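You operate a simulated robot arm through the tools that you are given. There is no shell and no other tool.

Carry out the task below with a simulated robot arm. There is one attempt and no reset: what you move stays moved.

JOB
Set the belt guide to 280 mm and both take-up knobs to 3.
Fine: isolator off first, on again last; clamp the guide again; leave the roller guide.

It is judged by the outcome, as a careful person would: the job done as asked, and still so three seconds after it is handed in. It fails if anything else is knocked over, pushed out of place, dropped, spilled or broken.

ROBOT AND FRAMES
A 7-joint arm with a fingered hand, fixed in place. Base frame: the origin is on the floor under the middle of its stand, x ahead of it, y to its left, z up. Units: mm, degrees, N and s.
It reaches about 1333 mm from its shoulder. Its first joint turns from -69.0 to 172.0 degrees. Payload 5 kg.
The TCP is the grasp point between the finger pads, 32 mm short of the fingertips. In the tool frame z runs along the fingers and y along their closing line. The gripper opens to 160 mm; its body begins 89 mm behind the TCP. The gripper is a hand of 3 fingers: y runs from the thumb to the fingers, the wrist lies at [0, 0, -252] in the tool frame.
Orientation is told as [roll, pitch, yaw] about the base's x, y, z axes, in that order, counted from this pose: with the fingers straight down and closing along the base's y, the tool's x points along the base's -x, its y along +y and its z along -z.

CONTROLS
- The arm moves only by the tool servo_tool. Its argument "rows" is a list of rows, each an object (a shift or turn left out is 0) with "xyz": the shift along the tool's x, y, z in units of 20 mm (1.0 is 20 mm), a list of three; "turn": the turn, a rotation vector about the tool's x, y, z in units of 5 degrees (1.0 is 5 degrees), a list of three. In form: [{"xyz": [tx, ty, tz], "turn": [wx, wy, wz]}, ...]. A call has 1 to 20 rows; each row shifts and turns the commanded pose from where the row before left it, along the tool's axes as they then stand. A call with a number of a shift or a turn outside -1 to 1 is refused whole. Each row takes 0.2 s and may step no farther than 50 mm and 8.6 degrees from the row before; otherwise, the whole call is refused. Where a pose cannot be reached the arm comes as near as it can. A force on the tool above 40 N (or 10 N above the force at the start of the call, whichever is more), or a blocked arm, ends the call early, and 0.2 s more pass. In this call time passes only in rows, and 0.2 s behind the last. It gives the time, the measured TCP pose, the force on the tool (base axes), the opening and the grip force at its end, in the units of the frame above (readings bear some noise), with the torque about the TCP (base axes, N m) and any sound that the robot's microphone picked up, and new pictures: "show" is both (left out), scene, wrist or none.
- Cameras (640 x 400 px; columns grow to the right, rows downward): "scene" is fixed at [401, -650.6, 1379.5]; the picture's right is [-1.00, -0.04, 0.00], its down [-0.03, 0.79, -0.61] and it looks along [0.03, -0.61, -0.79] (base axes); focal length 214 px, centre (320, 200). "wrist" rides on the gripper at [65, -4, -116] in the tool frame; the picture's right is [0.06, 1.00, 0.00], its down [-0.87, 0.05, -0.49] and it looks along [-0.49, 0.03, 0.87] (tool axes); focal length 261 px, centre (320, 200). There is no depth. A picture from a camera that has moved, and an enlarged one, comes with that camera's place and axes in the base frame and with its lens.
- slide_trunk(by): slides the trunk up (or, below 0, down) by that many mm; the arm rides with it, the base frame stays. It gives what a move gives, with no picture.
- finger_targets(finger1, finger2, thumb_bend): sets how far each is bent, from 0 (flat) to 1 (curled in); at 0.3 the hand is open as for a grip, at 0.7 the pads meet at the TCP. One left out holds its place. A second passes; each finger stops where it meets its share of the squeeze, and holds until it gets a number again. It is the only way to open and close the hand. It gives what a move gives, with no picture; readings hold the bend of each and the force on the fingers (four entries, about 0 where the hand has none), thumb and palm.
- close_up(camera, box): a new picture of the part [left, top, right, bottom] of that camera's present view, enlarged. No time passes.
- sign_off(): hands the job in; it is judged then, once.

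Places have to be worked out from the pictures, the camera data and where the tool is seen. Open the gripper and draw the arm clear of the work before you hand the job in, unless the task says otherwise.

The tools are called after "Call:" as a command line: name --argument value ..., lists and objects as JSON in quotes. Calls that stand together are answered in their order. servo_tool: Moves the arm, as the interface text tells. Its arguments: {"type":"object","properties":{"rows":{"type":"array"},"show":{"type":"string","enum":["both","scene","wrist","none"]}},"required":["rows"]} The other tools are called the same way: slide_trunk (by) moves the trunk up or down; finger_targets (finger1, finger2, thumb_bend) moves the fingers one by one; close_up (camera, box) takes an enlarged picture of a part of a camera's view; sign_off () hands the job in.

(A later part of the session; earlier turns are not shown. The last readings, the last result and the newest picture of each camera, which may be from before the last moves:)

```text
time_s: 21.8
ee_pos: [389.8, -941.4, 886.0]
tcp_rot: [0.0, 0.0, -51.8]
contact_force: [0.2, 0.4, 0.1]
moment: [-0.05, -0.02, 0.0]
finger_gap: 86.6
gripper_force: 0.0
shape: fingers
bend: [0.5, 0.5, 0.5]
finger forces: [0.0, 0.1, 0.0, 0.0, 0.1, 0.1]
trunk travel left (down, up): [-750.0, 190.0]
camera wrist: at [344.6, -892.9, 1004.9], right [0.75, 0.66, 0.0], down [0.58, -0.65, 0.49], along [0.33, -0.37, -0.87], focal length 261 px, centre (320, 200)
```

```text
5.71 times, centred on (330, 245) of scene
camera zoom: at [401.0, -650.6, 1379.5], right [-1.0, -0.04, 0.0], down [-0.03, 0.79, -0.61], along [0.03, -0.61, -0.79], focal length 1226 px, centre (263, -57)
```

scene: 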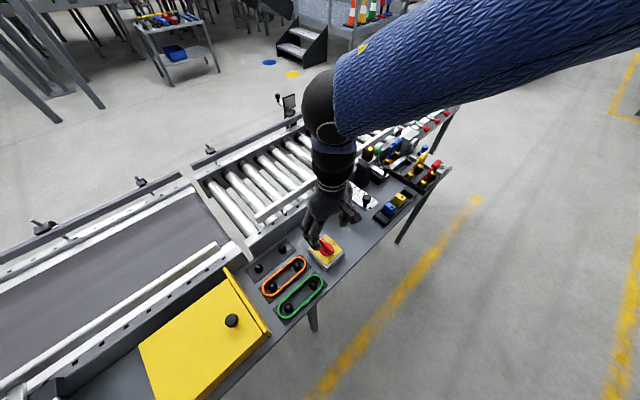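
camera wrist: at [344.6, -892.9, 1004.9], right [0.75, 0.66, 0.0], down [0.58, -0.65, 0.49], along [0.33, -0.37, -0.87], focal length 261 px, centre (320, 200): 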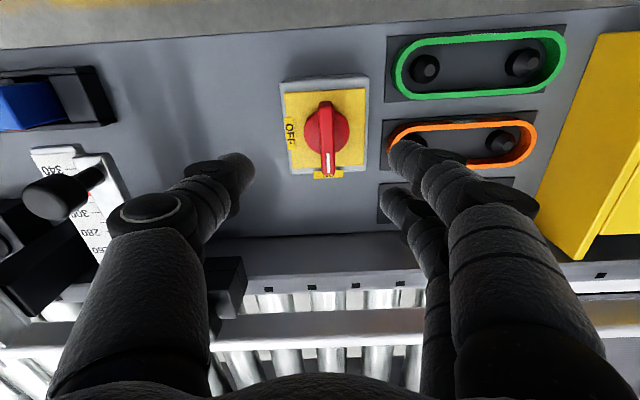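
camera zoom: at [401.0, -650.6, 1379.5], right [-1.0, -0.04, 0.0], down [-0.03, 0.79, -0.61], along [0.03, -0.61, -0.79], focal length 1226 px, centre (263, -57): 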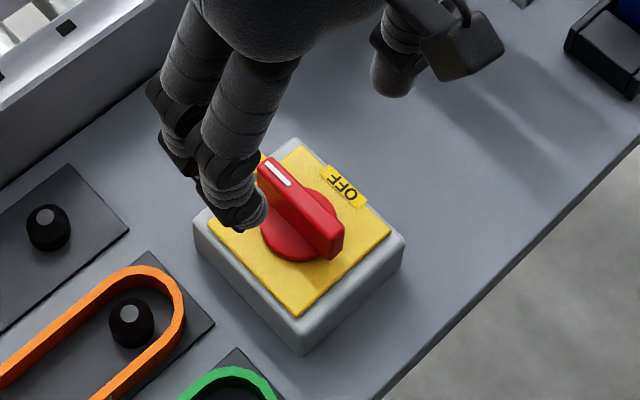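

The handle is back exactly at ON. Before forcing anything, I'll look for interlocks or hints on the other panels.

Call:
close_up --camera "scene" --box '[390, 110, 470, 170]'

Call:
close_up --camera "scene" --box '[350, 140, 460, 220]'

Call:
close_up --camera "scene" --box '[130, 260, 280, 400]'

Call:
close_up --camera "scene" --box '[0, 300, 140, 400]'

Call:
close_up --camera "scene" --box '[260, 70, 360, 140]'

```text
6.67 times, centred on (430, 140) of scene
camera zoom: at [401.0, -650.6, 1379.5], right [-1.0, -0.04, 0.0], down [-0.03, 0.79, -0.61], along [0.03, -0.61, -0.79], focal length 1430 px, centre (-413, 600)
```

zoom: 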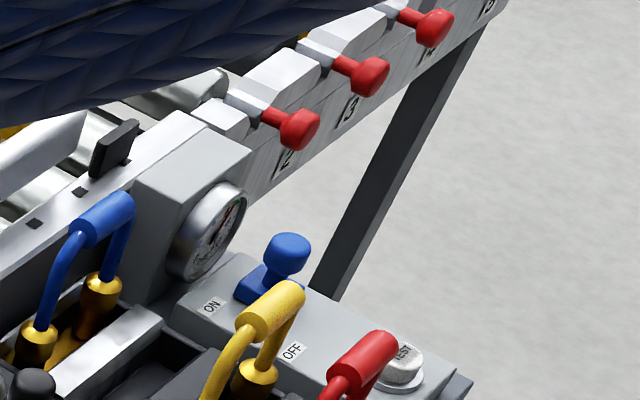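

```text
5.00 times, centred on (405, 180) of scene
camera zoom: at [401.0, -650.6, 1379.5], right [-1.0, -0.04, 0.0], down [-0.03, 0.79, -0.61], along [0.03, -0.61, -0.79], focal length 1072 px, centre (-105, 300)
```

zoom: 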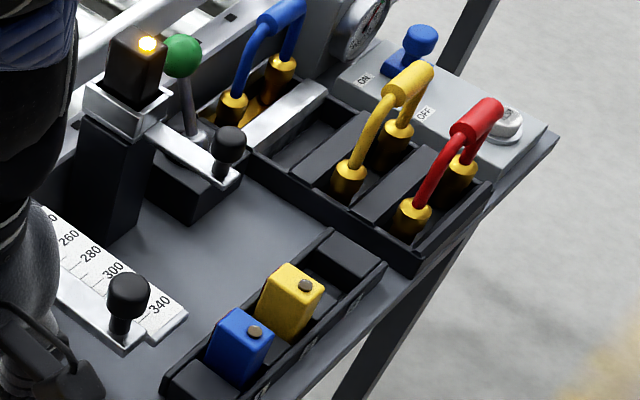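

```text
2.86 times, centred on (205, 330) of scene
camera zoom: at [401.0, -650.6, 1379.5], right [-1.0, -0.04, 0.0], down [-0.03, 0.79, -0.61], along [0.03, -0.61, -0.79], focal length 613 px, centre (649, -171)
```

zoom: 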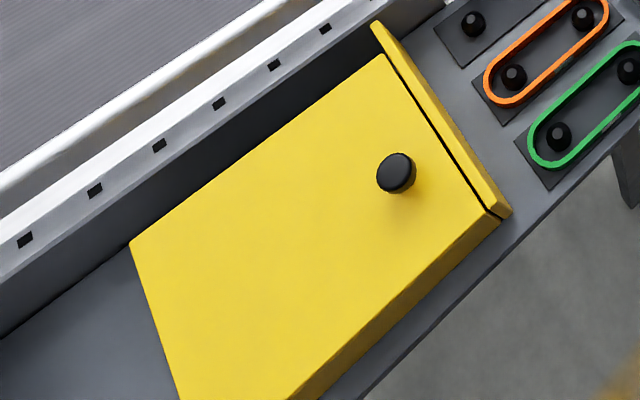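

```text
4.00 times, centred on (70, 350) of scene
camera zoom: at [401.0, -650.6, 1379.5], right [-1.0, -0.04, 0.0], down [-0.03, 0.79, -0.61], along [0.03, -0.61, -0.79], focal length 858 px, centre (1320, -400)
```

zoom: 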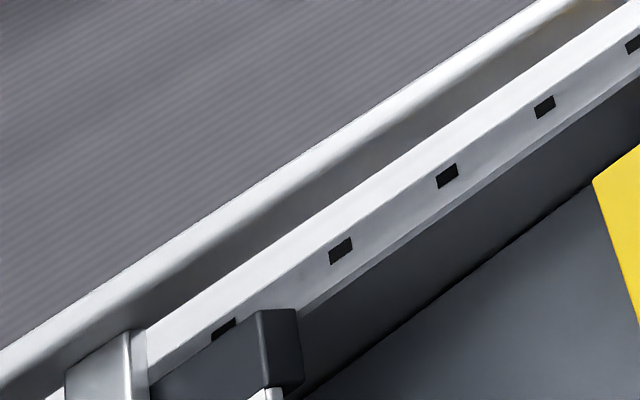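

```text
5.71 times, centred on (310, 105) of scene
camera zoom: at [401.0, -650.6, 1379.5], right [-1.0, -0.04, 0.0], down [-0.03, 0.79, -0.61], along [0.03, -0.61, -0.79], focal length 1226 px, centre (377, 743)
```

zoom: 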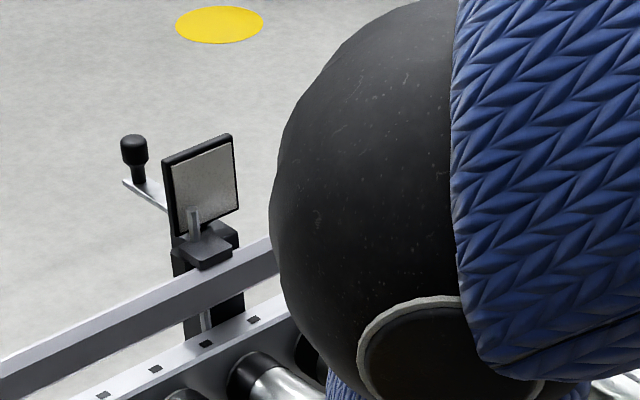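

No lock tag is visible; the beacon is lit amber. I'll regrip the bar as before and test gently whether it moves the other way or needs pressing, keeping torques small.

Call:
servo_tool --rows '[{"turn": [0, 0, -0.7]}, {"turn": [0, 0, -0.68]}, {"xyz": [0.2, 0.29, 1]}, {"xyz": [0, 0, 1]}, {"xyz": [0, 0, 1]}, {"xyz": [0, 0, 0.95]}]' --show "wrist"

Call:
finger_targets --finger1 0.7 --finger2 0.7 --thumb_bend 0.7

Call:
servo_tool --rows '[{"turn": [0, 0, -1]}, {"turn": [0, 0, -1]}, {"turn": [0, 0, -1]}]' --show "wrist"

```text
time_s: 23.2
ee_pos: [389.4, -933.4, 807.1]
tcp_rot: [0.1, -0.1, -45.1]
contact_force: [-0.1, -0.2, -0.3]
moment: [0.02, 0.0, -0.01]
finger_gap: 86.6
gripper_force: 0.0
shape: fingers
bend: [0.5, 0.5, 0.5]
finger forces: [0.0, 0.0, 0.1, 0.0, 0.1, 0.0]
trunk travel left (down, up): [-750.0, 190.0]
camera wrist: at [341.0, -891.4, 925.0], right [0.66, 0.75, 0.0], down [0.65, -0.58, 0.49], along [0.37, -0.33, -0.87], focal length 261 px, centre (320, 200)
```

wrist: 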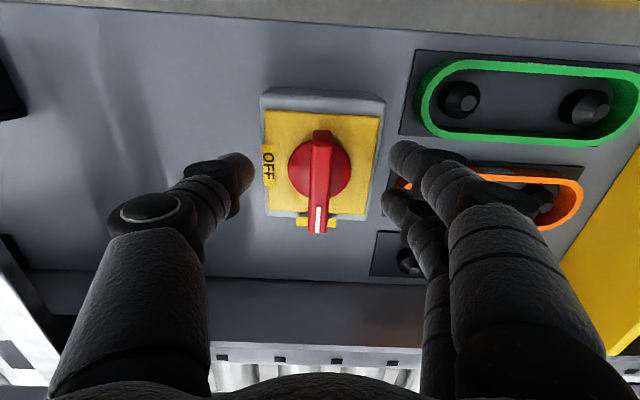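

```text
time_s: 24.2
ee_pos: [390.0, -934.9, 807.1]
tcp_rot: [-0.1, 0.0, -45.1]
contact_force: [-0.6, 0.4, 1.0]
moment: [0.05, 0.01, 0.02]
finger_gap: 19.6
gripper_force: 4.9
shape: fingers
bend: [0.68, 0.68, 0.69]
finger forces: [2.2, 2.4, 0.0, 0.0, 4.5, 0.0]
trunk travel left (down, up): [-750.0, 190.0]
```

```text
time_s: 25.0
ee_pos: [390.1, -935.4, 807.1]
tcp_rot: [0.0, 0.0, -30.1]
contact_force: [-2.2, 0.5, -0.8]
moment: [0.03, 0.04, -0.02]
finger_gap: 19.6
gripper_force: 4.7
shape: fingers
bend: [0.68, 0.68, 0.69]
finger forces: [2.6, 1.5, 0.1, 0.0, 4.9, 0.0]
trunk travel left (down, up): [-750.0, 190.0]
camera wrist: at [331.1, -905.3, 925.6], right [0.45, 0.89, 0.0], down [0.78, -0.39, 0.49], along [0.44, -0.22, -0.87], focal length 261 px, centre (320, 200)
```

wrist: 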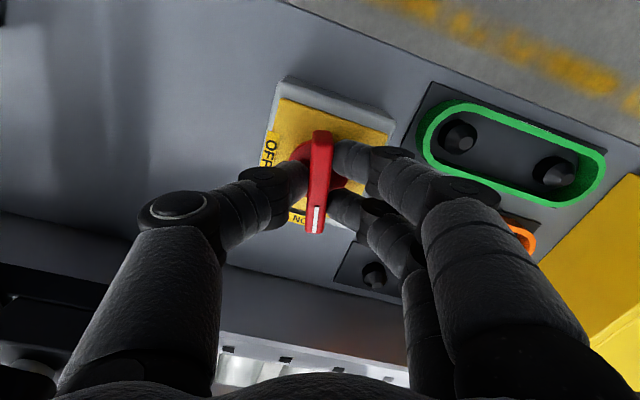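

The handle follows counter-clockwise with practically no torque, so ON is its clockwise stop and it turns the other way round. I'll continue counter-clockwise and watch for limits or clicks.

Call:
servo_tool --rows '[{"turn": [0, 0, -1]}, {"turn": [0, 0, -1]}, {"turn": [0, 0, -1]}, {"turn": [0, 0, -1]}, {"turn": [0, 0, -1]}, {"turn": [0, 0, -1]}]' --show "wrist"

```text
time_s: 26.4
ee_pos: [390.5, -934.8, 808.3]
tcp_rot: [0.0, 0.0, -0.1]
contact_force: [-5.3, -4.0, -2.9]
moment: [-0.08, 0.12, -0.04]
finger_gap: 20.5
gripper_force: 4.0
shape: fingers
bend: [0.68, 0.69, 0.68]
finger forces: [1.6, 0.8, 0.0, 0.0, 6.0, 0.0]
trunk travel left (down, up): [-750.0, 190.0]
camera wrist: at [324.5, -938.7, 926.3], right [-0.06, 1.0, 0.0], down [0.87, 0.05, 0.49], along [0.49, 0.03, -0.87], focal length 261 px, centre (320, 200)
```

wrist: 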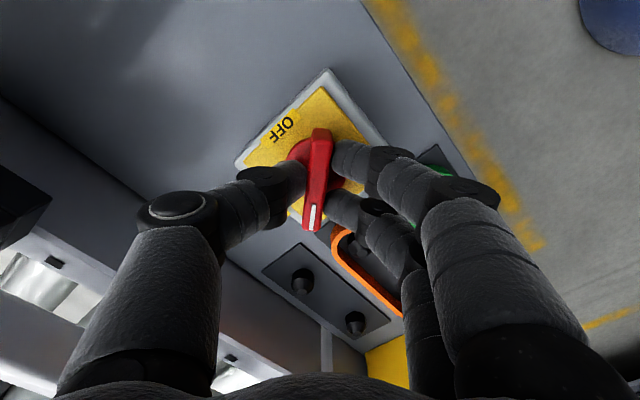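

It still follows smoothly (45° so far). I'll nudge 1 mm to relieve the side force and continue another 45°.

Call:
servo_tool --rows '[{"xyz": [0.06, -0.06, 0], "turn": [0, 0, -1]}, {"turn": [0, 0, -1]}, {"turn": [0, 0, -1]}, {"turn": [0, 0, -1]}, {"turn": [0, 0, -1]}, {"turn": [0, 0, -1]}, {"turn": [0, 0, -1]}, {"turn": [0, 0, -1]}, {"turn": [0, 0, -1]}]' --show "wrist"

```text
time_s: 28.4
ee_pos: [389.9, -936.2, 808.7]
tcp_rot: [0.0, -0.1, 44.8]
contact_force: [-0.1, -6.9, -0.5]
moment: [-0.18, 0.02, 0.0]
finger_gap: 20.5
gripper_force: 4.6
shape: fingers
bend: [0.68, 0.69, 0.68]
finger forces: [1.4, 0.6, 0.1, 0.1, 7.0, 0.0]
trunk travel left (down, up): [-750.0, 190.0]
camera wrist: at [345.3, -985.2, 926.3], right [-0.75, 0.66, 0.0], down [0.58, 0.65, 0.49], along [0.33, 0.37, -0.87], focal length 261 px, centre (320, 200)
```

wrist: 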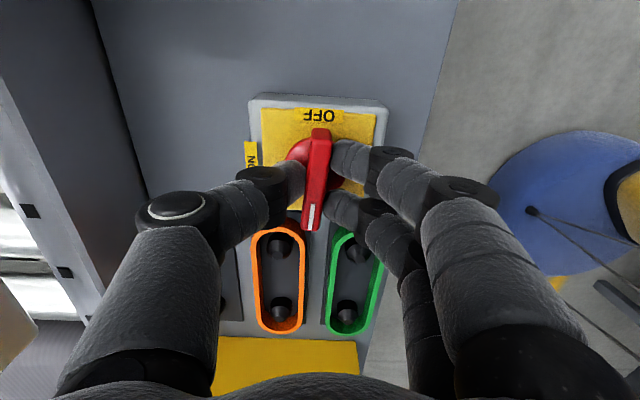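

At 90° counter-clockwise the white end points away from OFF, so I need to see whether it continues round to OFF. I'll turn a bit further and watch the torque.

Call:
servo_tool --rows '[{"turn": [0, 0, -1]}, {"turn": [0, 0, -1]}, {"turn": [0, 0, -1]}]' --show "wrist"

```text
time_s: 29.2
ee_pos: [389.5, -936.6, 808.7]
tcp_rot: [0.0, 0.0, 59.9]
contact_force: [-0.1, -7.5, 1.6]
moment: [-0.19, 0.06, -0.2]
finger_gap: 23.0
gripper_force: 7.5
shape: fingers
bend: [0.68, 0.7, 0.68]
finger forces: [4.8, 0.1, 0.0, 0.0, 9.4, 0.1]
trunk travel left (down, up): [-750.0, 190.0]
camera wrist: at [359.6, -994.4, 926.1], right [-0.9, 0.45, 0.0], down [0.39, 0.78, 0.49], along [0.22, 0.44, -0.87], focal length 261 px, centre (320, 200)
```

wrist: 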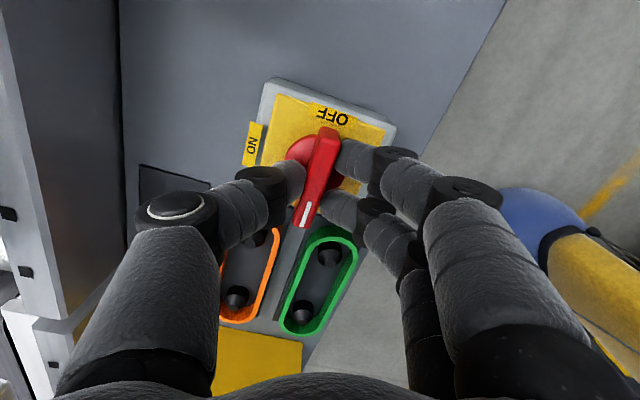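

The bar stops following at about 90°, so the travel is 90° counter-clockwise. I'll check the scene for signs that the power is off (sensor lamp, display).

Call:
close_up --camera "scene" --box '[290, 120, 450, 280]'

Call:
close_up --camera "wrist" --box '[240, 60, 400, 240]'

```text
2.50 times, centred on (370, 200) of scene
camera zoom: at [401.0, -650.6, 1379.5], right [-1.0, -0.04, 0.0], down [-0.03, 0.79, -0.61], along [0.03, -0.61, -0.79], focal length 536 px, centre (195, 200)
```

zoom: 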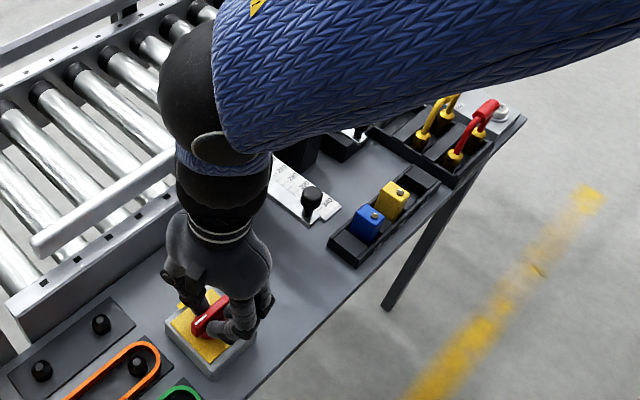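

```text
2.22 times, centred on (320, 150) of wrist
camera zoom: at [359.6, -994.4, 926.1], right [-0.9, 0.45, 0.0], down [0.39, 0.78, 0.49], along [0.22, 0.44, -0.87], focal length 579 px, centre (320, 311)
```

zoom: 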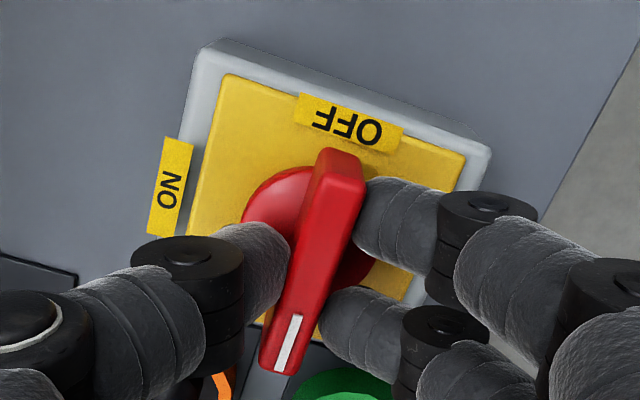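

The bar is now crosswise: its plain end is at the OFF label and its travel seems to end here. I'll press a little further to make sure this is a stop and not a detent.

Call:
servo_tool --rows '[{"turn": [0, 0, -1]}, {"turn": [0, 0, -1]}, {"turn": [0, 0, -1]}]' --show "wrist"

Call:
close_up --camera "wrist" --box '[240, 60, 400, 240]'

```text
time_s: 30.0
ee_pos: [390.3, -935.8, 810.3]
tcp_rot: [0.0, 0.0, 74.9]
contact_force: [-0.3, -0.8, 3.2]
moment: [-0.07, 0.09, -0.67]
finger_gap: 29.1
gripper_force: 15.6
shape: fingers
bend: [0.66, 0.7, 0.68]
finger forces: [15.0, 0.0, 0.1, 0.0, 15.9, 0.1]
trunk travel left (down, up): [-750.0, 190.0]
camera wrist: at [376.2, -999.7, 926.9], right [-0.98, 0.2, 0.0], down [0.17, 0.85, 0.49], along [0.1, 0.48, -0.87], focal length 261 px, centre (320, 200)
```

wrist: 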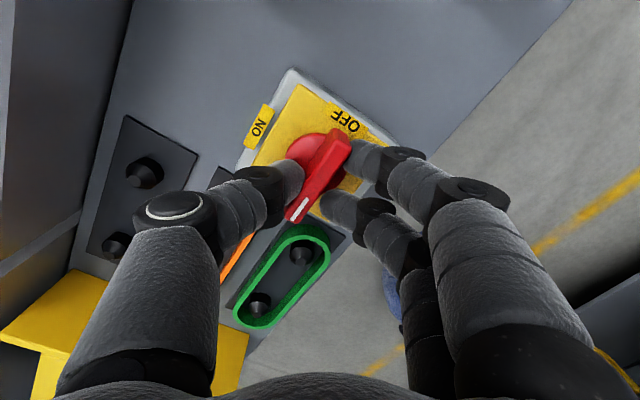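

```text
2.22 times, centred on (320, 150) of wrist
camera zoom: at [376.2, -999.7, 926.9], right [-0.98, 0.2, 0.0], down [0.17, 0.85, 0.49], along [0.1, 0.48, -0.87], focal length 579 px, centre (320, 311)
```

zoom: 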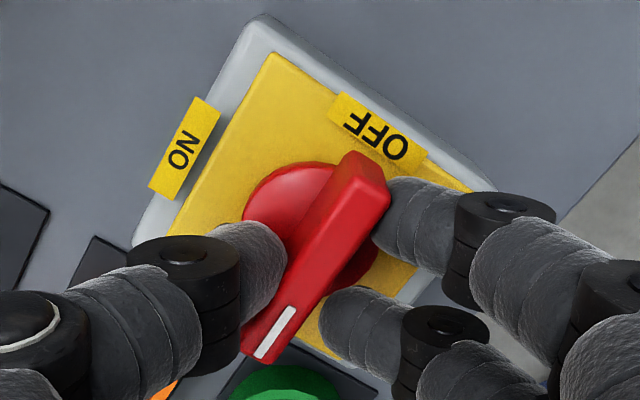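

Same firm stop as at ON (0.67 N·m, no movement), so the switch has two positions and it is now at its off stop. I'll relieve the grip, open the fingers and lift off.

Call:
servo_tool --rows '[{"turn": [0, 0, 1]}, {"turn": [0, 0, 1]}, {"turn": [0, 0, 1]}, {"turn": [0, 0, 1]}, {"turn": [0, 0, 1]}]' --show "none"

Call:
finger_targets --finger1 0.5 --finger2 0.5 --thumb_bend 0.5

Call:
servo_tool --rows '[{"xyz": [0, 0, -1]}, {"xyz": [0, 0, -1]}, {"xyz": [0, 0, -1]}, {"xyz": [0, 0, -1]}, {"xyz": [0, 0, -1]}, {"xyz": [0, 0, -1]}, {"xyz": [0, 0, -1]}, {"xyz": [0, 0, -1]}]'

Call:
close_up --camera "wrist" --box '[240, 20, 420, 180]'

```text
time_s: 31.2
ee_pos: [390.1, -936.1, 809.3]
tcp_rot: [0.0, 0.0, 49.8]
contact_force: [4.2, 1.0, -1.1]
moment: [0.0, -0.14, 0.04]
finger_gap: 20.9
gripper_force: 3.9
shape: fingers
bend: [0.68, 0.7, 0.68]
finger forces: [1.3, 0.9, 0.1, 0.0, 5.4, 0.0]
trunk travel left (down, up): [-750.0, 190.0]
```

```text
time_s: 32.2
ee_pos: [390.6, -935.4, 808.8]
tcp_rot: [-0.1, 0.0, 49.9]
contact_force: [-0.3, 0.1, -0.1]
moment: [0.02, 0.0, 0.01]
finger_gap: 86.5
gripper_force: 0.0
shape: fingers
bend: [0.5, 0.5, 0.5]
finger forces: [0.0, 0.1, 0.0, 0.0, 0.1, 0.0]
trunk travel left (down, up): [-750.0, 190.0]
```

```text
time_s: 34.0
ee_pos: [387.2, -935.0, 970.0]
tcp_rot: [0.0, 0.0, 49.9]
contact_force: [1.3, 0.9, 0.3]
moment: [-0.01, -0.02, 0.04]
finger_gap: 86.5
gripper_force: 0.0
shape: fingers
bend: [0.5, 0.5, 0.5]
finger forces: [0.0, 0.1, 0.0, 0.0, 0.0, 0.0]
trunk travel left (down, up): [-750.0, 190.0]
camera wrist: at [347.8, -986.4, 1088.1], right [-0.8, 0.6, 0.0], down [0.52, 0.7, 0.49], along [0.29, 0.39, -0.87], focal length 261 px, centre (320, 200)
```

scene: 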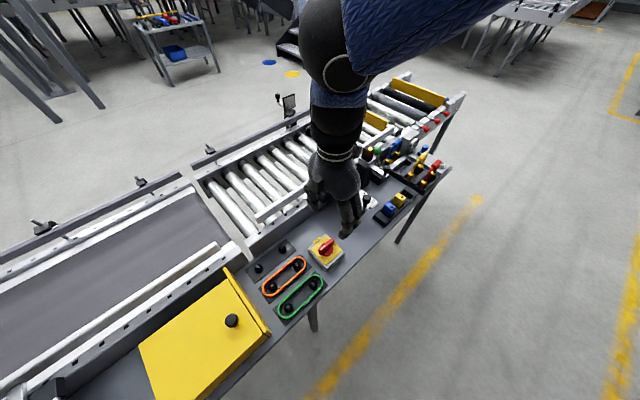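
wrist: 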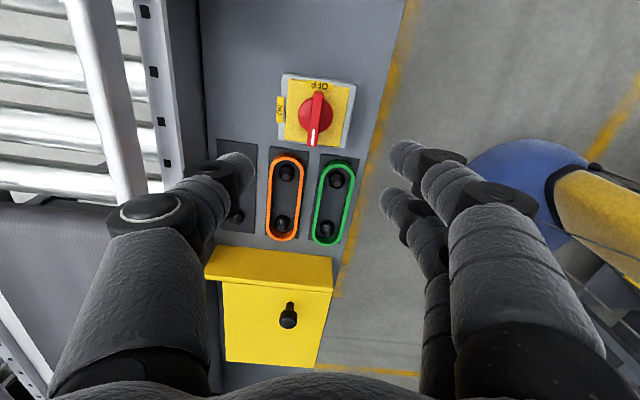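

```text
2.50 times, centred on (330, 100) of wrist
camera zoom: at [347.8, -986.4, 1088.1], right [-0.8, 0.6, 0.0], down [0.52, 0.7, 0.49], along [0.29, 0.39, -0.87], focal length 652 px, centre (295, 450)
```

zoom: 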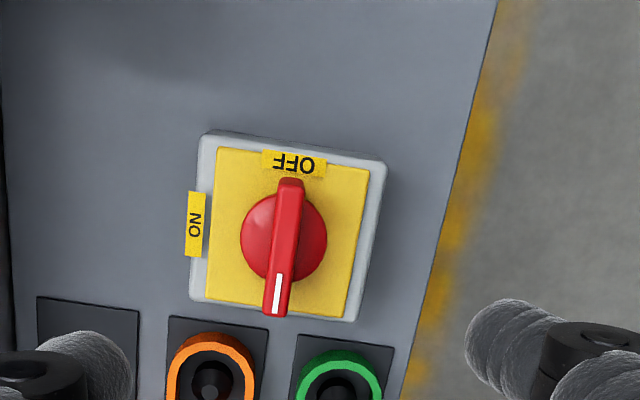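

The handle now sits exactly crosswise, 90° from ON, at its other stop. Next I'll rise, turn the hand back to -45° yaw, and travel along the bench to the belt guide end.

Call:
servo_tool --rows '[{"xyz": [0, 0, -1], "turn": [0, 0, 1]}, {"xyz": [0, 0, -1], "turn": [0, 0, 1]}, {"xyz": [0, 0, -1], "turn": [0, 0, 1]}, {"xyz": [0, 0, -1], "turn": [0, 0, 1]}, {"turn": [0, 0, 1]}, {"turn": [0, 0, 1]}, {"turn": [0, 0, 1]}, {"turn": [0, 0, 1]}, {"turn": [0, 0, 1]}, {"turn": [0, 0, 1]}, {"turn": [0, 0, 1]}, {"turn": [0, 0, 1]}, {"turn": [0, 0, 1]}, {"turn": [0, 0, 1]}, {"turn": [0, 0, 1]}, {"turn": [0, 0, 1]}, {"turn": [0, 0, 1]}, {"turn": [0, 0, 1]}, {"turn": [0, 0, 1]}]' --show "none"

Call:
servo_tool --rows '[{"xyz": [0, 1, 0]}, {"xyz": [0, 1, 0]}, {"xyz": [0, 1, 0]}, {"xyz": [0, 1, 0]}, {"xyz": [0, 1, 0]}, {"xyz": [0, 1, 0]}, {"xyz": [0, 1, 0]}, {"xyz": [0, 1, 0]}, {"xyz": [0, 1, 0]}, {"xyz": [0, 1, 0]}, {"xyz": [0, 1, 0]}, {"xyz": [0, 1, 0]}, {"xyz": [0, 1, 0]}, {"xyz": [0, 1, 0]}, {"xyz": [0, 1, 0]}, {"xyz": [0, 1, 0]}, {"xyz": [0, 1, 0]}, {"xyz": [0, 1, 0]}, {"xyz": [0, 1, 0]}, {"xyz": [0, 1, 0]}]'

```text
time_s: 38.0
ee_pos: [388.7, -936.1, 1047.0]
tcp_rot: [0.0, 0.0, -45.2]
contact_force: [-0.2, -0.7, -1.2]
moment: [0.01, -0.03, -0.04]
finger_gap: 86.9
gripper_force: 0.1
shape: fingers
bend: [0.5, 0.5, 0.5]
finger forces: [0.0, 0.0, 0.0, 0.0, 0.0, 0.0]
trunk travel left (down, up): [-750.0, 190.0]
```

```text
time_s: 42.2
ee_pos: [674.8, -652.8, 1048.4]
tcp_rot: [0.0, 0.0, -45.2]
contact_force: [0.0, 0.1, 0.1]
moment: [-0.02, 0.0, 0.02]
finger_gap: 86.8
gripper_force: 0.0
shape: fingers
bend: [0.5, 0.5, 0.5]
finger forces: [0.1, 0.0, 0.0, 0.0, 0.0, 0.0]
trunk travel left (down, up): [-750.0, 190.0]
camera wrist: at [624.6, -609.7, 1166.7], right [0.66, 0.75, 0.0], down [0.65, -0.58, 0.49], along [0.37, -0.33, -0.87], focal length 261 px, centre (320, 200)
```

scene: 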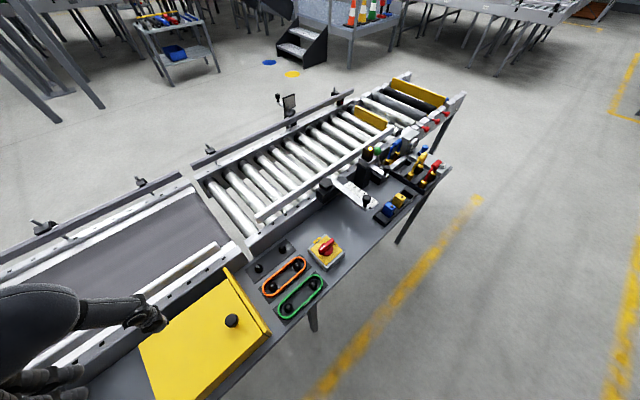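
wrist: 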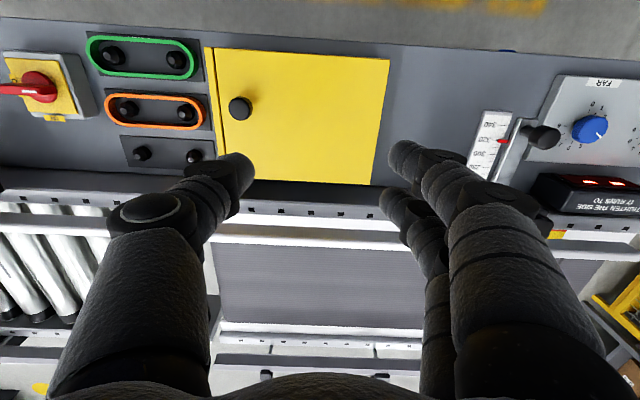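

The display on the belt panel still shows red digits. I'll zoom on the isolator and the panel to read the present state.

Call:
close_up --camera "scene" --box '[280, 210, 380, 290]'

Call:
close_up --camera "wrist" --box '[440, 60, 640, 250]'

Call:
close_up --camera "scene" --box '[340, 130, 460, 220]'

Call:
close_up --camera "wrist" --box '[0, 40, 120, 140]'

```text
5.00 times, centred on (330, 250) of scene
camera zoom: at [401.0, -650.6, 1379.5], right [-1.0, -0.04, 0.0], down [-0.03, 0.79, -0.61], along [0.03, -0.61, -0.79], focal length 1072 px, centre (270, -50)
```

zoom: 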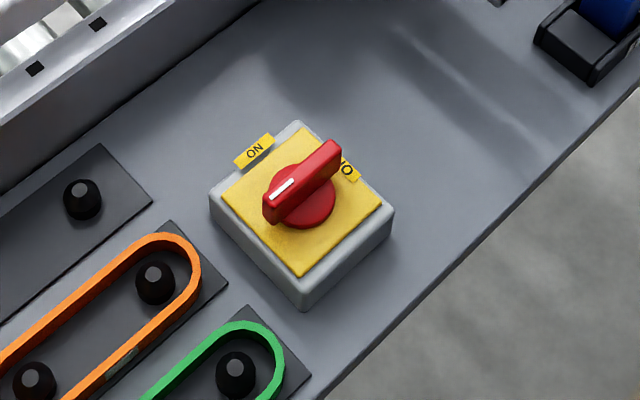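

```text
2.11 times, centred on (540, 155) of wrist
camera zoom: at [624.6, -609.7, 1166.7], right [0.66, 0.75, 0.0], down [0.65, -0.58, 0.49], along [0.37, -0.33, -0.87], focal length 549 px, centre (-143, 295)
```

zoom: 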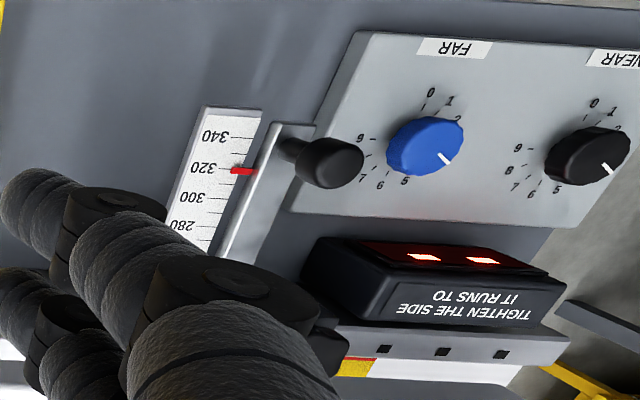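

```text
4.44 times, centred on (400, 175) of scene
camera zoom: at [401.0, -650.6, 1379.5], right [-1.0, -0.04, 0.0], down [-0.03, 0.79, -0.61], along [0.03, -0.61, -0.79], focal length 953 px, centre (-36, 311)
```

zoom: 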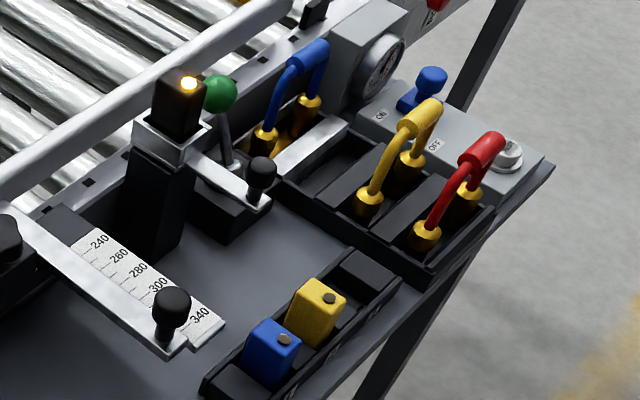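

```text
4.00 times, centred on (60, 90) of wrist
camera zoom: at [624.6, -609.7, 1166.7], right [0.66, 0.75, 0.0], down [0.65, -0.58, 0.49], along [0.37, -0.33, -0.87], focal length 1043 px, centre (1360, 640)
```

zoom: 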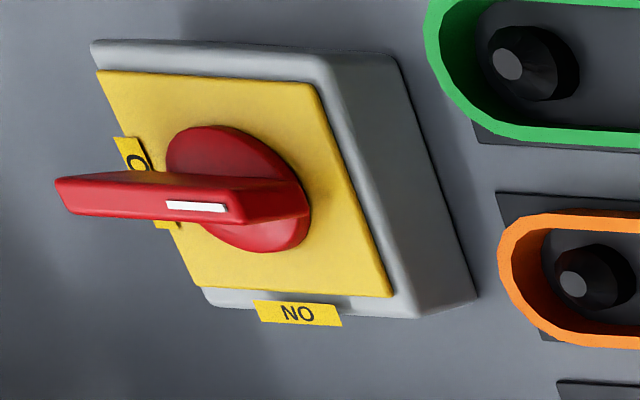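

The isolator stands crosswise at its stop; the belt guide reads 320 (red pointer), the FAR/NEAR knobs' pointers sit past 3. I triangulate the guide's handle at about (867, -470, 861) and FAR knob at (976, -366, 763). I'll move nearer to view the clamp.

Call:
servo_tool --rows '[{"xyz": [-0.17, 1, 0]}, {"xyz": [-0.17, 1, 0]}, {"xyz": [-0.17, 1, 0]}, {"xyz": [-0.17, 1, 0]}, {"xyz": [-0.17, 1, 0]}, {"xyz": [-0.17, 1, 0]}, {"xyz": [-0.17, 1, 0]}, {"xyz": [-0.17, 1, 0]}, {"xyz": [-0.17, 1, 0]}, {"xyz": [-0.17, 1, 0]}, {"xyz": [-0.17, 1, 0]}, {"xyz": [-0.17, 1, 0]}, {"xyz": [-0.17, 1, 0]}]'

Call:
close_up --camera "wrist" --box '[200, 60, 440, 260]'

```text
time_s: 45.0
ee_pos: [887.7, -500.1, 1048.1]
tcp_rot: [-0.1, 0.0, -45.1]
contact_force: [0.0, 0.0, -0.3]
moment: [-0.01, 0.03, 0.02]
finger_gap: 86.9
gripper_force: 0.0
shape: fingers
bend: [0.5, 0.5, 0.5]
finger forces: [0.1, 0.0, 0.1, 0.1, 0.0, 0.0]
trunk travel left (down, up): [-750.0, 190.0]
camera wrist: at [839.0, -456.8, 1166.8], right [0.66, 0.75, 0.0], down [0.65, -0.58, 0.49], along [0.37, -0.33, -0.87], focal length 261 px, centre (320, 200)
```

scene: 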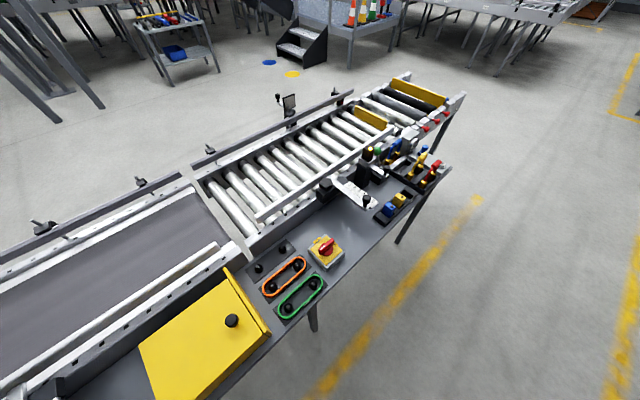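
wrist: 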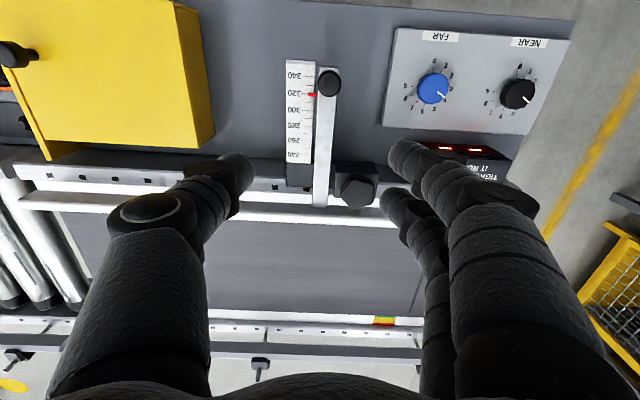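

```text
2.00 times, centred on (320, 160) of wrist
camera zoom: at [839.0, -456.8, 1166.8], right [0.66, 0.75, 0.0], down [0.65, -0.58, 0.49], along [0.37, -0.33, -0.87], focal length 521 px, centre (320, 280)
```

zoom: 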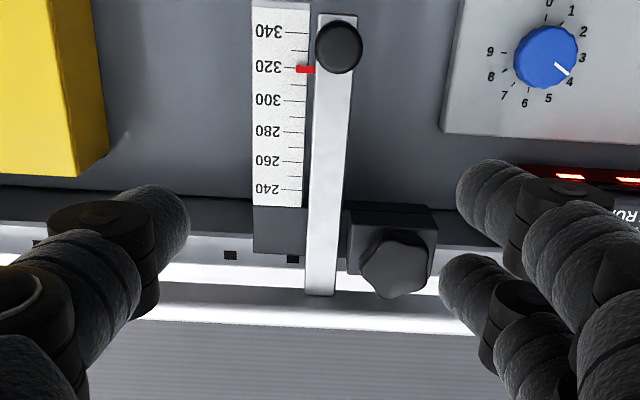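

Clear view: pointer at 320, FAR knob pointing between 3 and 4, star clamp knob on top of its block at about (991, -527, 863), guide bar at z ≈ 812. I'll move above the star knob.

Call:
servo_tool --rows '[{"xyz": [-0.92, 0.54, 0]}, {"xyz": [-0.92, 0.54, 0]}, {"xyz": [-0.92, 0.54, 0]}, {"xyz": [-0.92, 0.54, 0.5]}, {"xyz": [-0.92, 0.54, 0.5]}, {"xyz": [0, 0, 0.8]}, {"xyz": [0, 0, 0.8]}, {"xyz": [0, 0, 0.8]}]' --show "wrist"

Call:
close_up --camera "wrist" --box '[220, 40, 420, 200]'

```text
time_s: 46.8
ee_pos: [932.4, -533.1, 999.0]
tcp_rot: [0.2, -0.1, -45.1]
contact_force: [0.1, 0.3, -0.1]
moment: [-0.02, 0.01, 0.0]
finger_gap: 86.9
gripper_force: 0.1
shape: fingers
bend: [0.5, 0.5, 0.5]
finger forces: [0.1, 0.1, 0.1, 0.0, 0.0, 0.0]
out of reach, approached as far as the arm can: row 4, 5, 6, 7, 8
trunk travel left (down, up): [-750.0, 190.0]
camera wrist: at [883.5, -489.5, 1116.4], right [0.66, 0.75, 0.0], down [0.65, -0.58, 0.49], along [0.37, -0.33, -0.87], focal length 261 px, centre (320, 200)
```

wrist: 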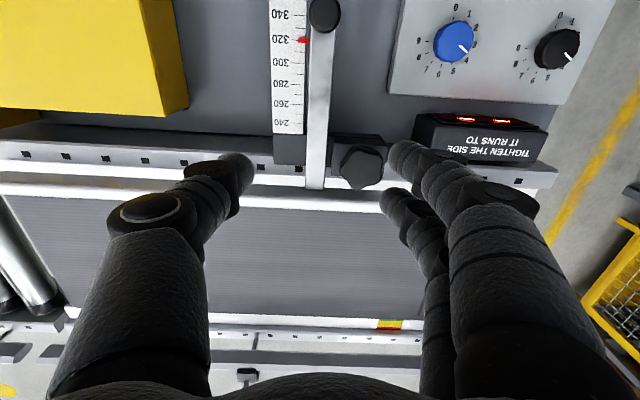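

```text
2.50 times, centred on (320, 120) of wrist
camera zoom: at [883.5, -489.5, 1116.4], right [0.66, 0.75, 0.0], down [0.65, -0.58, 0.49], along [0.37, -0.33, -0.87], focal length 652 px, centre (320, 400)
```

zoom: 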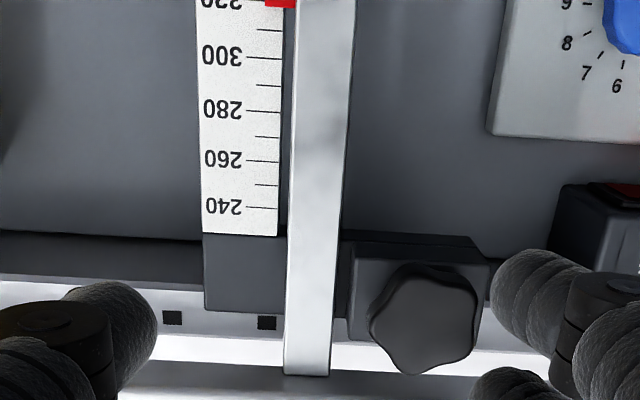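

The arm is at its reach limit here with the hand straight down. I'll retreat and rise, then lower the trunk so the shoulder sits nearer the working height, and later tilt the hand outward.

Call:
servo_tool --rows '[{"xyz": [0.8, 0, -1]}, {"xyz": [0.8, 0, -1]}, {"xyz": [0.8, 0, -1]}, {"xyz": [0.8, 0, -1]}, {"xyz": [0.8, 0, -1]}, {"xyz": [0, 0, -1]}, {"xyz": [0, 0, -1]}, {"xyz": [0, 0, -1]}, {"xyz": [0, 0, -1]}, {"xyz": [0, 0, -1]}]' --show "none"

Call:
slide_trunk --by -200

```text
time_s: 49.0
ee_pos: [877.6, -476.1, 1198.6]
tcp_rot: [-0.1, -0.1, -45.1]
contact_force: [-0.2, 0.2, 0.7]
moment: [-0.02, -0.04, 0.03]
finger_gap: 86.6
gripper_force: 0.1
shape: fingers
bend: [0.5, 0.5, 0.5]
finger forces: [0.0, 0.0, 0.0, 0.0, 0.0, 0.0]
trunk travel left (down, up): [-750.0, 190.0]
```

```text
time_s: 51.2
ee_pos: [876.9, -477.2, 997.1]
tcp_rot: [0.0, 0.0, -45.1]
contact_force: [0.4, -0.2, 0.3]
moment: [-0.01, 0.01, -0.01]
finger_gap: 86.8
gripper_force: 0.1
shape: fingers
bend: [0.5, 0.5, 0.5]
finger forces: [0.1, 0.0, 0.0, 0.0, 0.0, 0.0]
trunk travel left (down, up): [-550.0, 390.0]
```

Trunk is 200 mm lower and the hand is steady at z ≈ 997. I'll yaw to about -81° (so two fingers straddle a lobe of the star knob) and tilt the hand 25° outward for reach.

Call:
servo_tool --rows '[{"turn": [0, 0, 0.9]}, {"turn": [0, 0, 0.9]}, {"turn": [0, 0, 0.9]}, {"turn": [0, 0, 0.9]}, {"turn": [0, 0, 0.9]}, {"turn": [0, 0, 0.9]}, {"turn": [0, 0, 0.9]}, {"turn": [0, 0, 0.9]}, {"turn": [0, -1, 0]}, {"turn": [0, -1, 0]}, {"turn": [0, -1, 0]}, {"turn": [0, -1, 0]}, {"turn": [0, -1, 0]}]' --show "wrist"

```text
time_s: 54.0
ee_pos: [878.6, -477.6, 996.5]
tcp_rot: [0.0, -25.0, -81.1]
contact_force: [0.0, 0.4, 0.6]
moment: [0.02, 0.01, 0.03]
finger_gap: 86.6
gripper_force: 0.1
shape: fingers
bend: [0.5, 0.5, 0.5]
finger forces: [0.1, 0.0, 0.0, 0.0, 0.0, 0.0]
trunk travel left (down, up): [-550.0, 390.0]
camera wrist: at [856.6, -371.1, 1076.8], right [0.98, 0.21, -0.03], down [0.14, -0.56, 0.81], along [0.16, -0.8, -0.58], focal length 261 px, centre (320, 200)
```

wrist: 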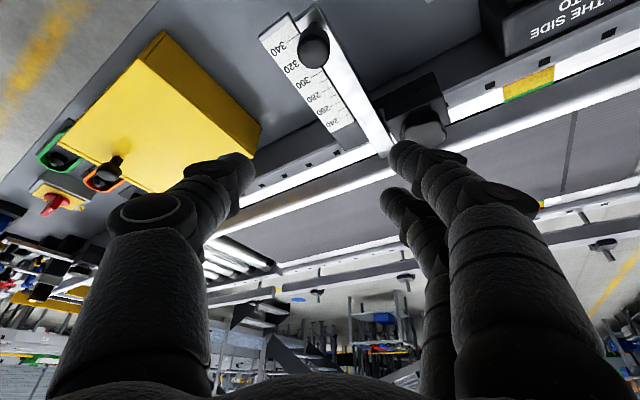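

Tilted view is as expected. I'll move to a pre-grasp point about 50 mm back from the star knob along the tool axis.

Call:
servo_tool --rows '[{"xyz": [0, 0.9, 0]}, {"xyz": [0, 0.9, 0]}, {"xyz": [0, 0.9, 0]}, {"xyz": [0, 0.9, 0.7]}, {"xyz": [0, 0.8, 0.7]}, {"xyz": [0, 0.77, 0.7]}, {"xyz": [-0.07, 0, 0.7]}, {"xyz": [0, 0, 0.7]}, {"xyz": [0, 0, 0.7]}]' --show "wrist"

Call:
close_up --camera "wrist" --box '[220, 60, 420, 220]'

```text
time_s: 56.1
ee_pos: [942.8, -531.5, 909.3]
tcp_rot: [1.1, -25.1, -81.2]
contact_force: [-0.8, 5.8, 34.3]
moment: [0.65, -1.72, 0.34]
finger_gap: 87.1
gripper_force: 17.1
shape: fingers
bend: [0.56, 0.5, 0.5]
finger forces: [34.3, 0.0, 0.0, 0.0, 0.1, 0.0]
out of reach, approached as far as the arm can: row 1, 2, 3, 4, 5, 6, 8
trunk travel left (down, up): [-550.0, 390.0]
stopped in row 9: the force on the tool passed its limit at 45 N (the readings are from after the stop); the commanded pose is now the measured one
camera wrist: at [918.7, -425.3, 988.8], right [0.98, 0.21, -0.01], down [0.13, -0.57, 0.81], along [0.17, -0.8, -0.58], focal length 261 px, centre (320, 200)
```

wrist: 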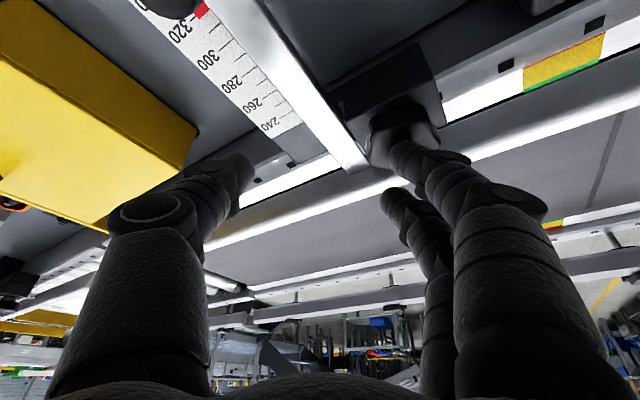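

```text
2.50 times, centred on (320, 140) of wrist
camera zoom: at [918.7, -425.3, 988.8], right [0.98, 0.21, -0.01], down [0.13, -0.57, 0.81], along [0.17, -0.8, -0.58], focal length 652 px, centre (320, 350)
```

zoom: 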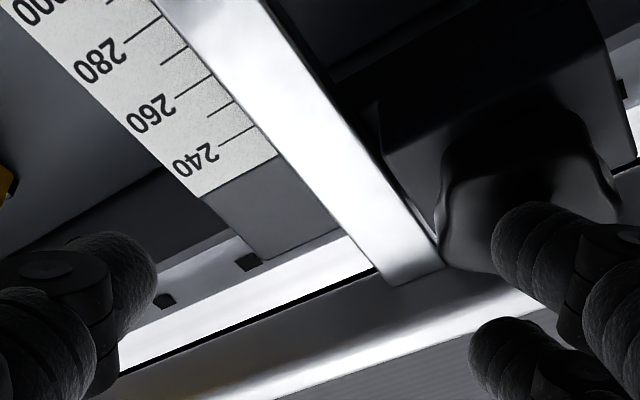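

The sideways rows were out of reach and finger 1 came down onto the star knob (34 N), so I back straight up first. This yaw/tilt combination is near a joint limit; I'll choose another approach.

Call:
servo_tool --rows '[{"xyz": [-0.42, 0, -0.9]}, {"xyz": [-0.42, 0, -0.9]}, {"xyz": [-0.42, 0, -0.9]}, {"xyz": [-0.42, 0, -0.9]}]' --show "wrist"

Call:
close_up --camera "wrist" --box '[220, 20, 420, 200]'

```text
time_s: 57.1
ee_pos: [938.5, -532.4, 983.0]
tcp_rot: [0.9, -24.9, -81.2]
contact_force: [0.1, -0.5, -0.5]
moment: [-0.01, 0.01, 0.04]
finger_gap: 87.4
gripper_force: 0.0
shape: fingers
bend: [0.5, 0.5, 0.5]
finger forces: [0.0, 0.1, 0.0, 0.1, 0.1, 0.0]
trunk travel left (down, up): [-550.0, 390.0]
camera wrist: at [916.2, -427.1, 1062.4], right [0.98, 0.22, -0.01], down [0.13, -0.57, 0.81], along [0.17, -0.8, -0.58], focal length 261 px, centre (320, 200)
```

wrist: 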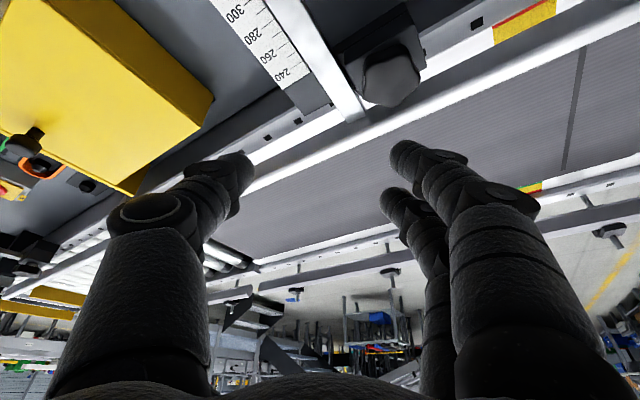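

```text
2.22 times, centred on (320, 110) of wrist
camera zoom: at [916.2, -427.1, 1062.4], right [0.98, 0.22, -0.01], down [0.13, -0.57, 0.81], along [0.17, -0.8, -0.58], focal length 579 px, centre (320, 400)
```

zoom: 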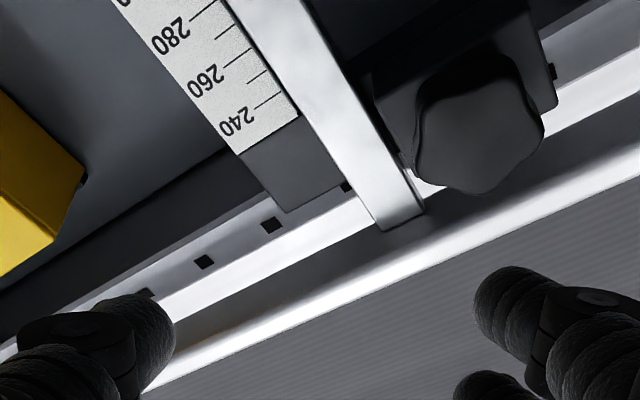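

The finger contact tells me the star knob's top is near z ≈ 872 at about (989, -525). I'll swing the hand about the vertical to yaw ≈ -30°, tilting straight outward from the base, and see how much reach that gives.

Call:
servo_tool --rows '[{"turn": [-0.42, 0, -0.9]}, {"turn": [-0.42, 0, -0.9]}, {"turn": [-0.42, 0, -0.9]}, {"turn": [-0.42, 0, -0.9]}, {"turn": [-0.42, 0, -0.9]}, {"turn": [-0.42, 0, -0.9]}, {"turn": [-0.42, 0, -0.9]}, {"turn": [-0.42, 0, -0.9]}, {"turn": [-0.42, 0, -0.9]}, {"turn": [-0.42, 0, -0.9]}]' --show "wrist"

```text
time_s: 59.3
ee_pos: [939.4, -533.9, 982.3]
tcp_rot: [0.6, -25.4, -31.4]
contact_force: [0.7, -0.4, -0.4]
moment: [0.01, -0.02, -0.01]
finger_gap: 87.4
gripper_force: 0.1
shape: fingers
bend: [0.5, 0.5, 0.5]
finger forces: [0.1, 0.0, 0.0, 0.1, 0.0, 0.0]
trunk travel left (down, up): [-550.0, 390.0]
camera wrist: at [844.0, -480.8, 1060.9], right [0.47, 0.88, -0.02], down [0.52, -0.26, 0.82], along [0.72, -0.39, -0.58], focal length 261 px, centre (320, 200)
```

wrist: 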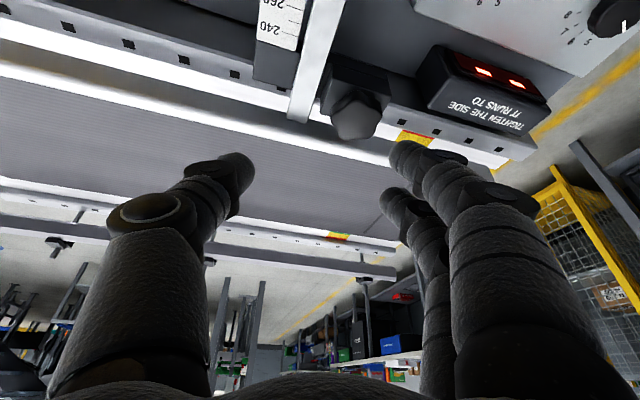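

The star knob is now nicely ahead between thumb and fingers. I'll shift toward it while staying about 35 mm above its top and check whether the reach suffices.

Call:
servo_tool --rows '[{"xyz": [-0.11, 0.54, 0.88]}, {"xyz": [-0.11, 0.54, 0.88]}, {"xyz": [-0.11, 0.54, 0.88]}]' --show "wrist"

Call:
close_up --camera "wrist" --box '[220, 60, 420, 220]'

```text
time_s: 60.1
ee_pos: [981.7, -519.1, 935.3]
tcp_rot: [0.5, -25.4, -31.5]
contact_force: [0.0, -0.6, 0.3]
moment: [-0.02, 0.0, -0.04]
finger_gap: 87.3
gripper_force: 0.0
shape: fingers
bend: [0.5, 0.5, 0.5]
finger forces: [0.0, 0.0, 0.0, 0.1, 0.0, 0.0]
trunk travel left (down, up): [-550.0, 390.0]
camera wrist: at [886.8, -467.8, 1014.7], right [0.47, 0.88, -0.02], down [0.52, -0.26, 0.82], along [0.72, -0.39, -0.58], focal length 261 px, centre (320, 200)
```

wrist: 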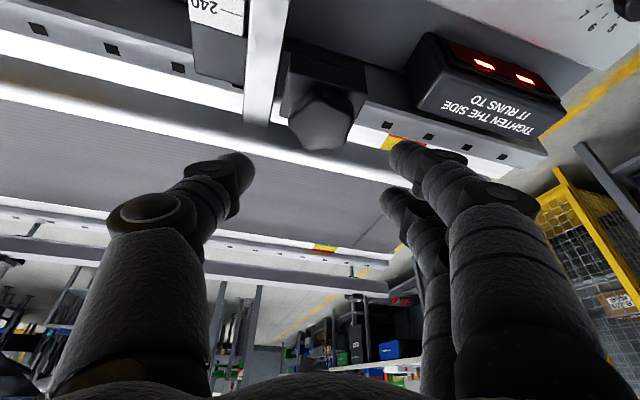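

```text
2.50 times, centred on (320, 140) of wrist
camera zoom: at [886.8, -467.8, 1014.7], right [0.47, 0.88, -0.02], down [0.52, -0.26, 0.82], along [0.72, -0.39, -0.58], focal length 652 px, centre (320, 350)
```

zoom: 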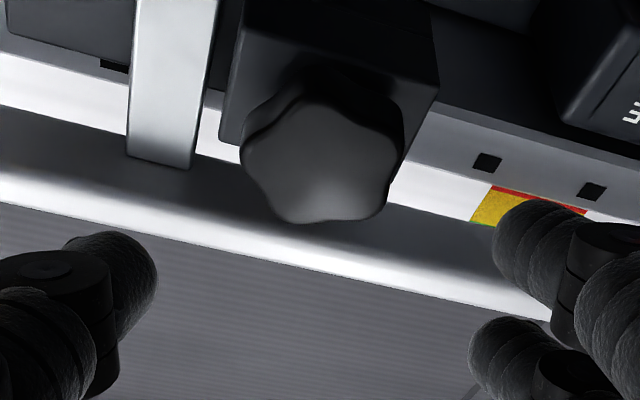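

Reach is fine at this yaw and the star knob is centred in view. I'll swing 30° clockwise about the vertical so the thumb sits in a valley between lobes and I have stroke for a counter-clockwise (loosening) turn.

Call:
servo_tool --rows '[{"turn": [0.42, 0, 0.9]}, {"turn": [0.42, 0, 0.9]}, {"turn": [0.42, 0, 0.9]}, {"turn": [0.42, 0, 0.9]}, {"turn": [0.42, 0, 0.9]}, {"turn": [0.42, 0, 0.9]}]' --show "wrist"

Call:
close_up --camera "wrist" --box '[220, 60, 420, 220]'

```text
time_s: 61.5
ee_pos: [981.3, -521.1, 937.0]
tcp_rot: [0.6, -25.2, -61.5]
contact_force: [-0.3, 0.4, -0.8]
moment: [0.02, -0.01, 0.01]
finger_gap: 87.1
gripper_force: 0.0
shape: fingers
bend: [0.5, 0.5, 0.5]
finger forces: [0.0, 0.0, 0.0, 0.1, 0.0, 0.0]
trunk travel left (down, up): [-550.0, 390.0]
camera wrist: at [925.3, -428.6, 1016.0], right [0.85, 0.53, -0.02], down [0.32, -0.48, 0.81], along [0.42, -0.7, -0.58], focal length 261 px, centre (320, 200)
```

wrist: 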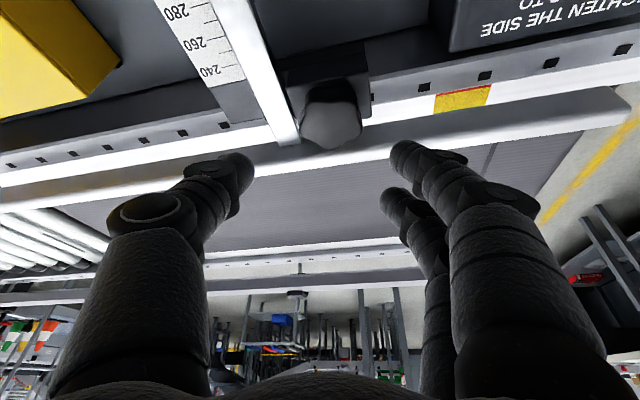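

```text
2.50 times, centred on (320, 140) of wrist
camera zoom: at [925.3, -428.6, 1016.0], right [0.85, 0.53, -0.02], down [0.32, -0.48, 0.81], along [0.42, -0.7, -0.58], focal length 652 px, centre (320, 350)
```

zoom: 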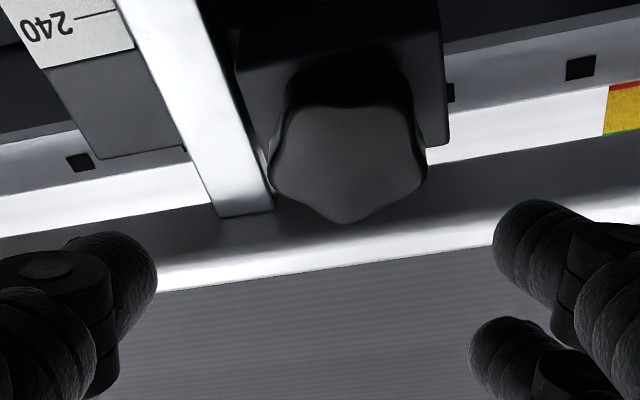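

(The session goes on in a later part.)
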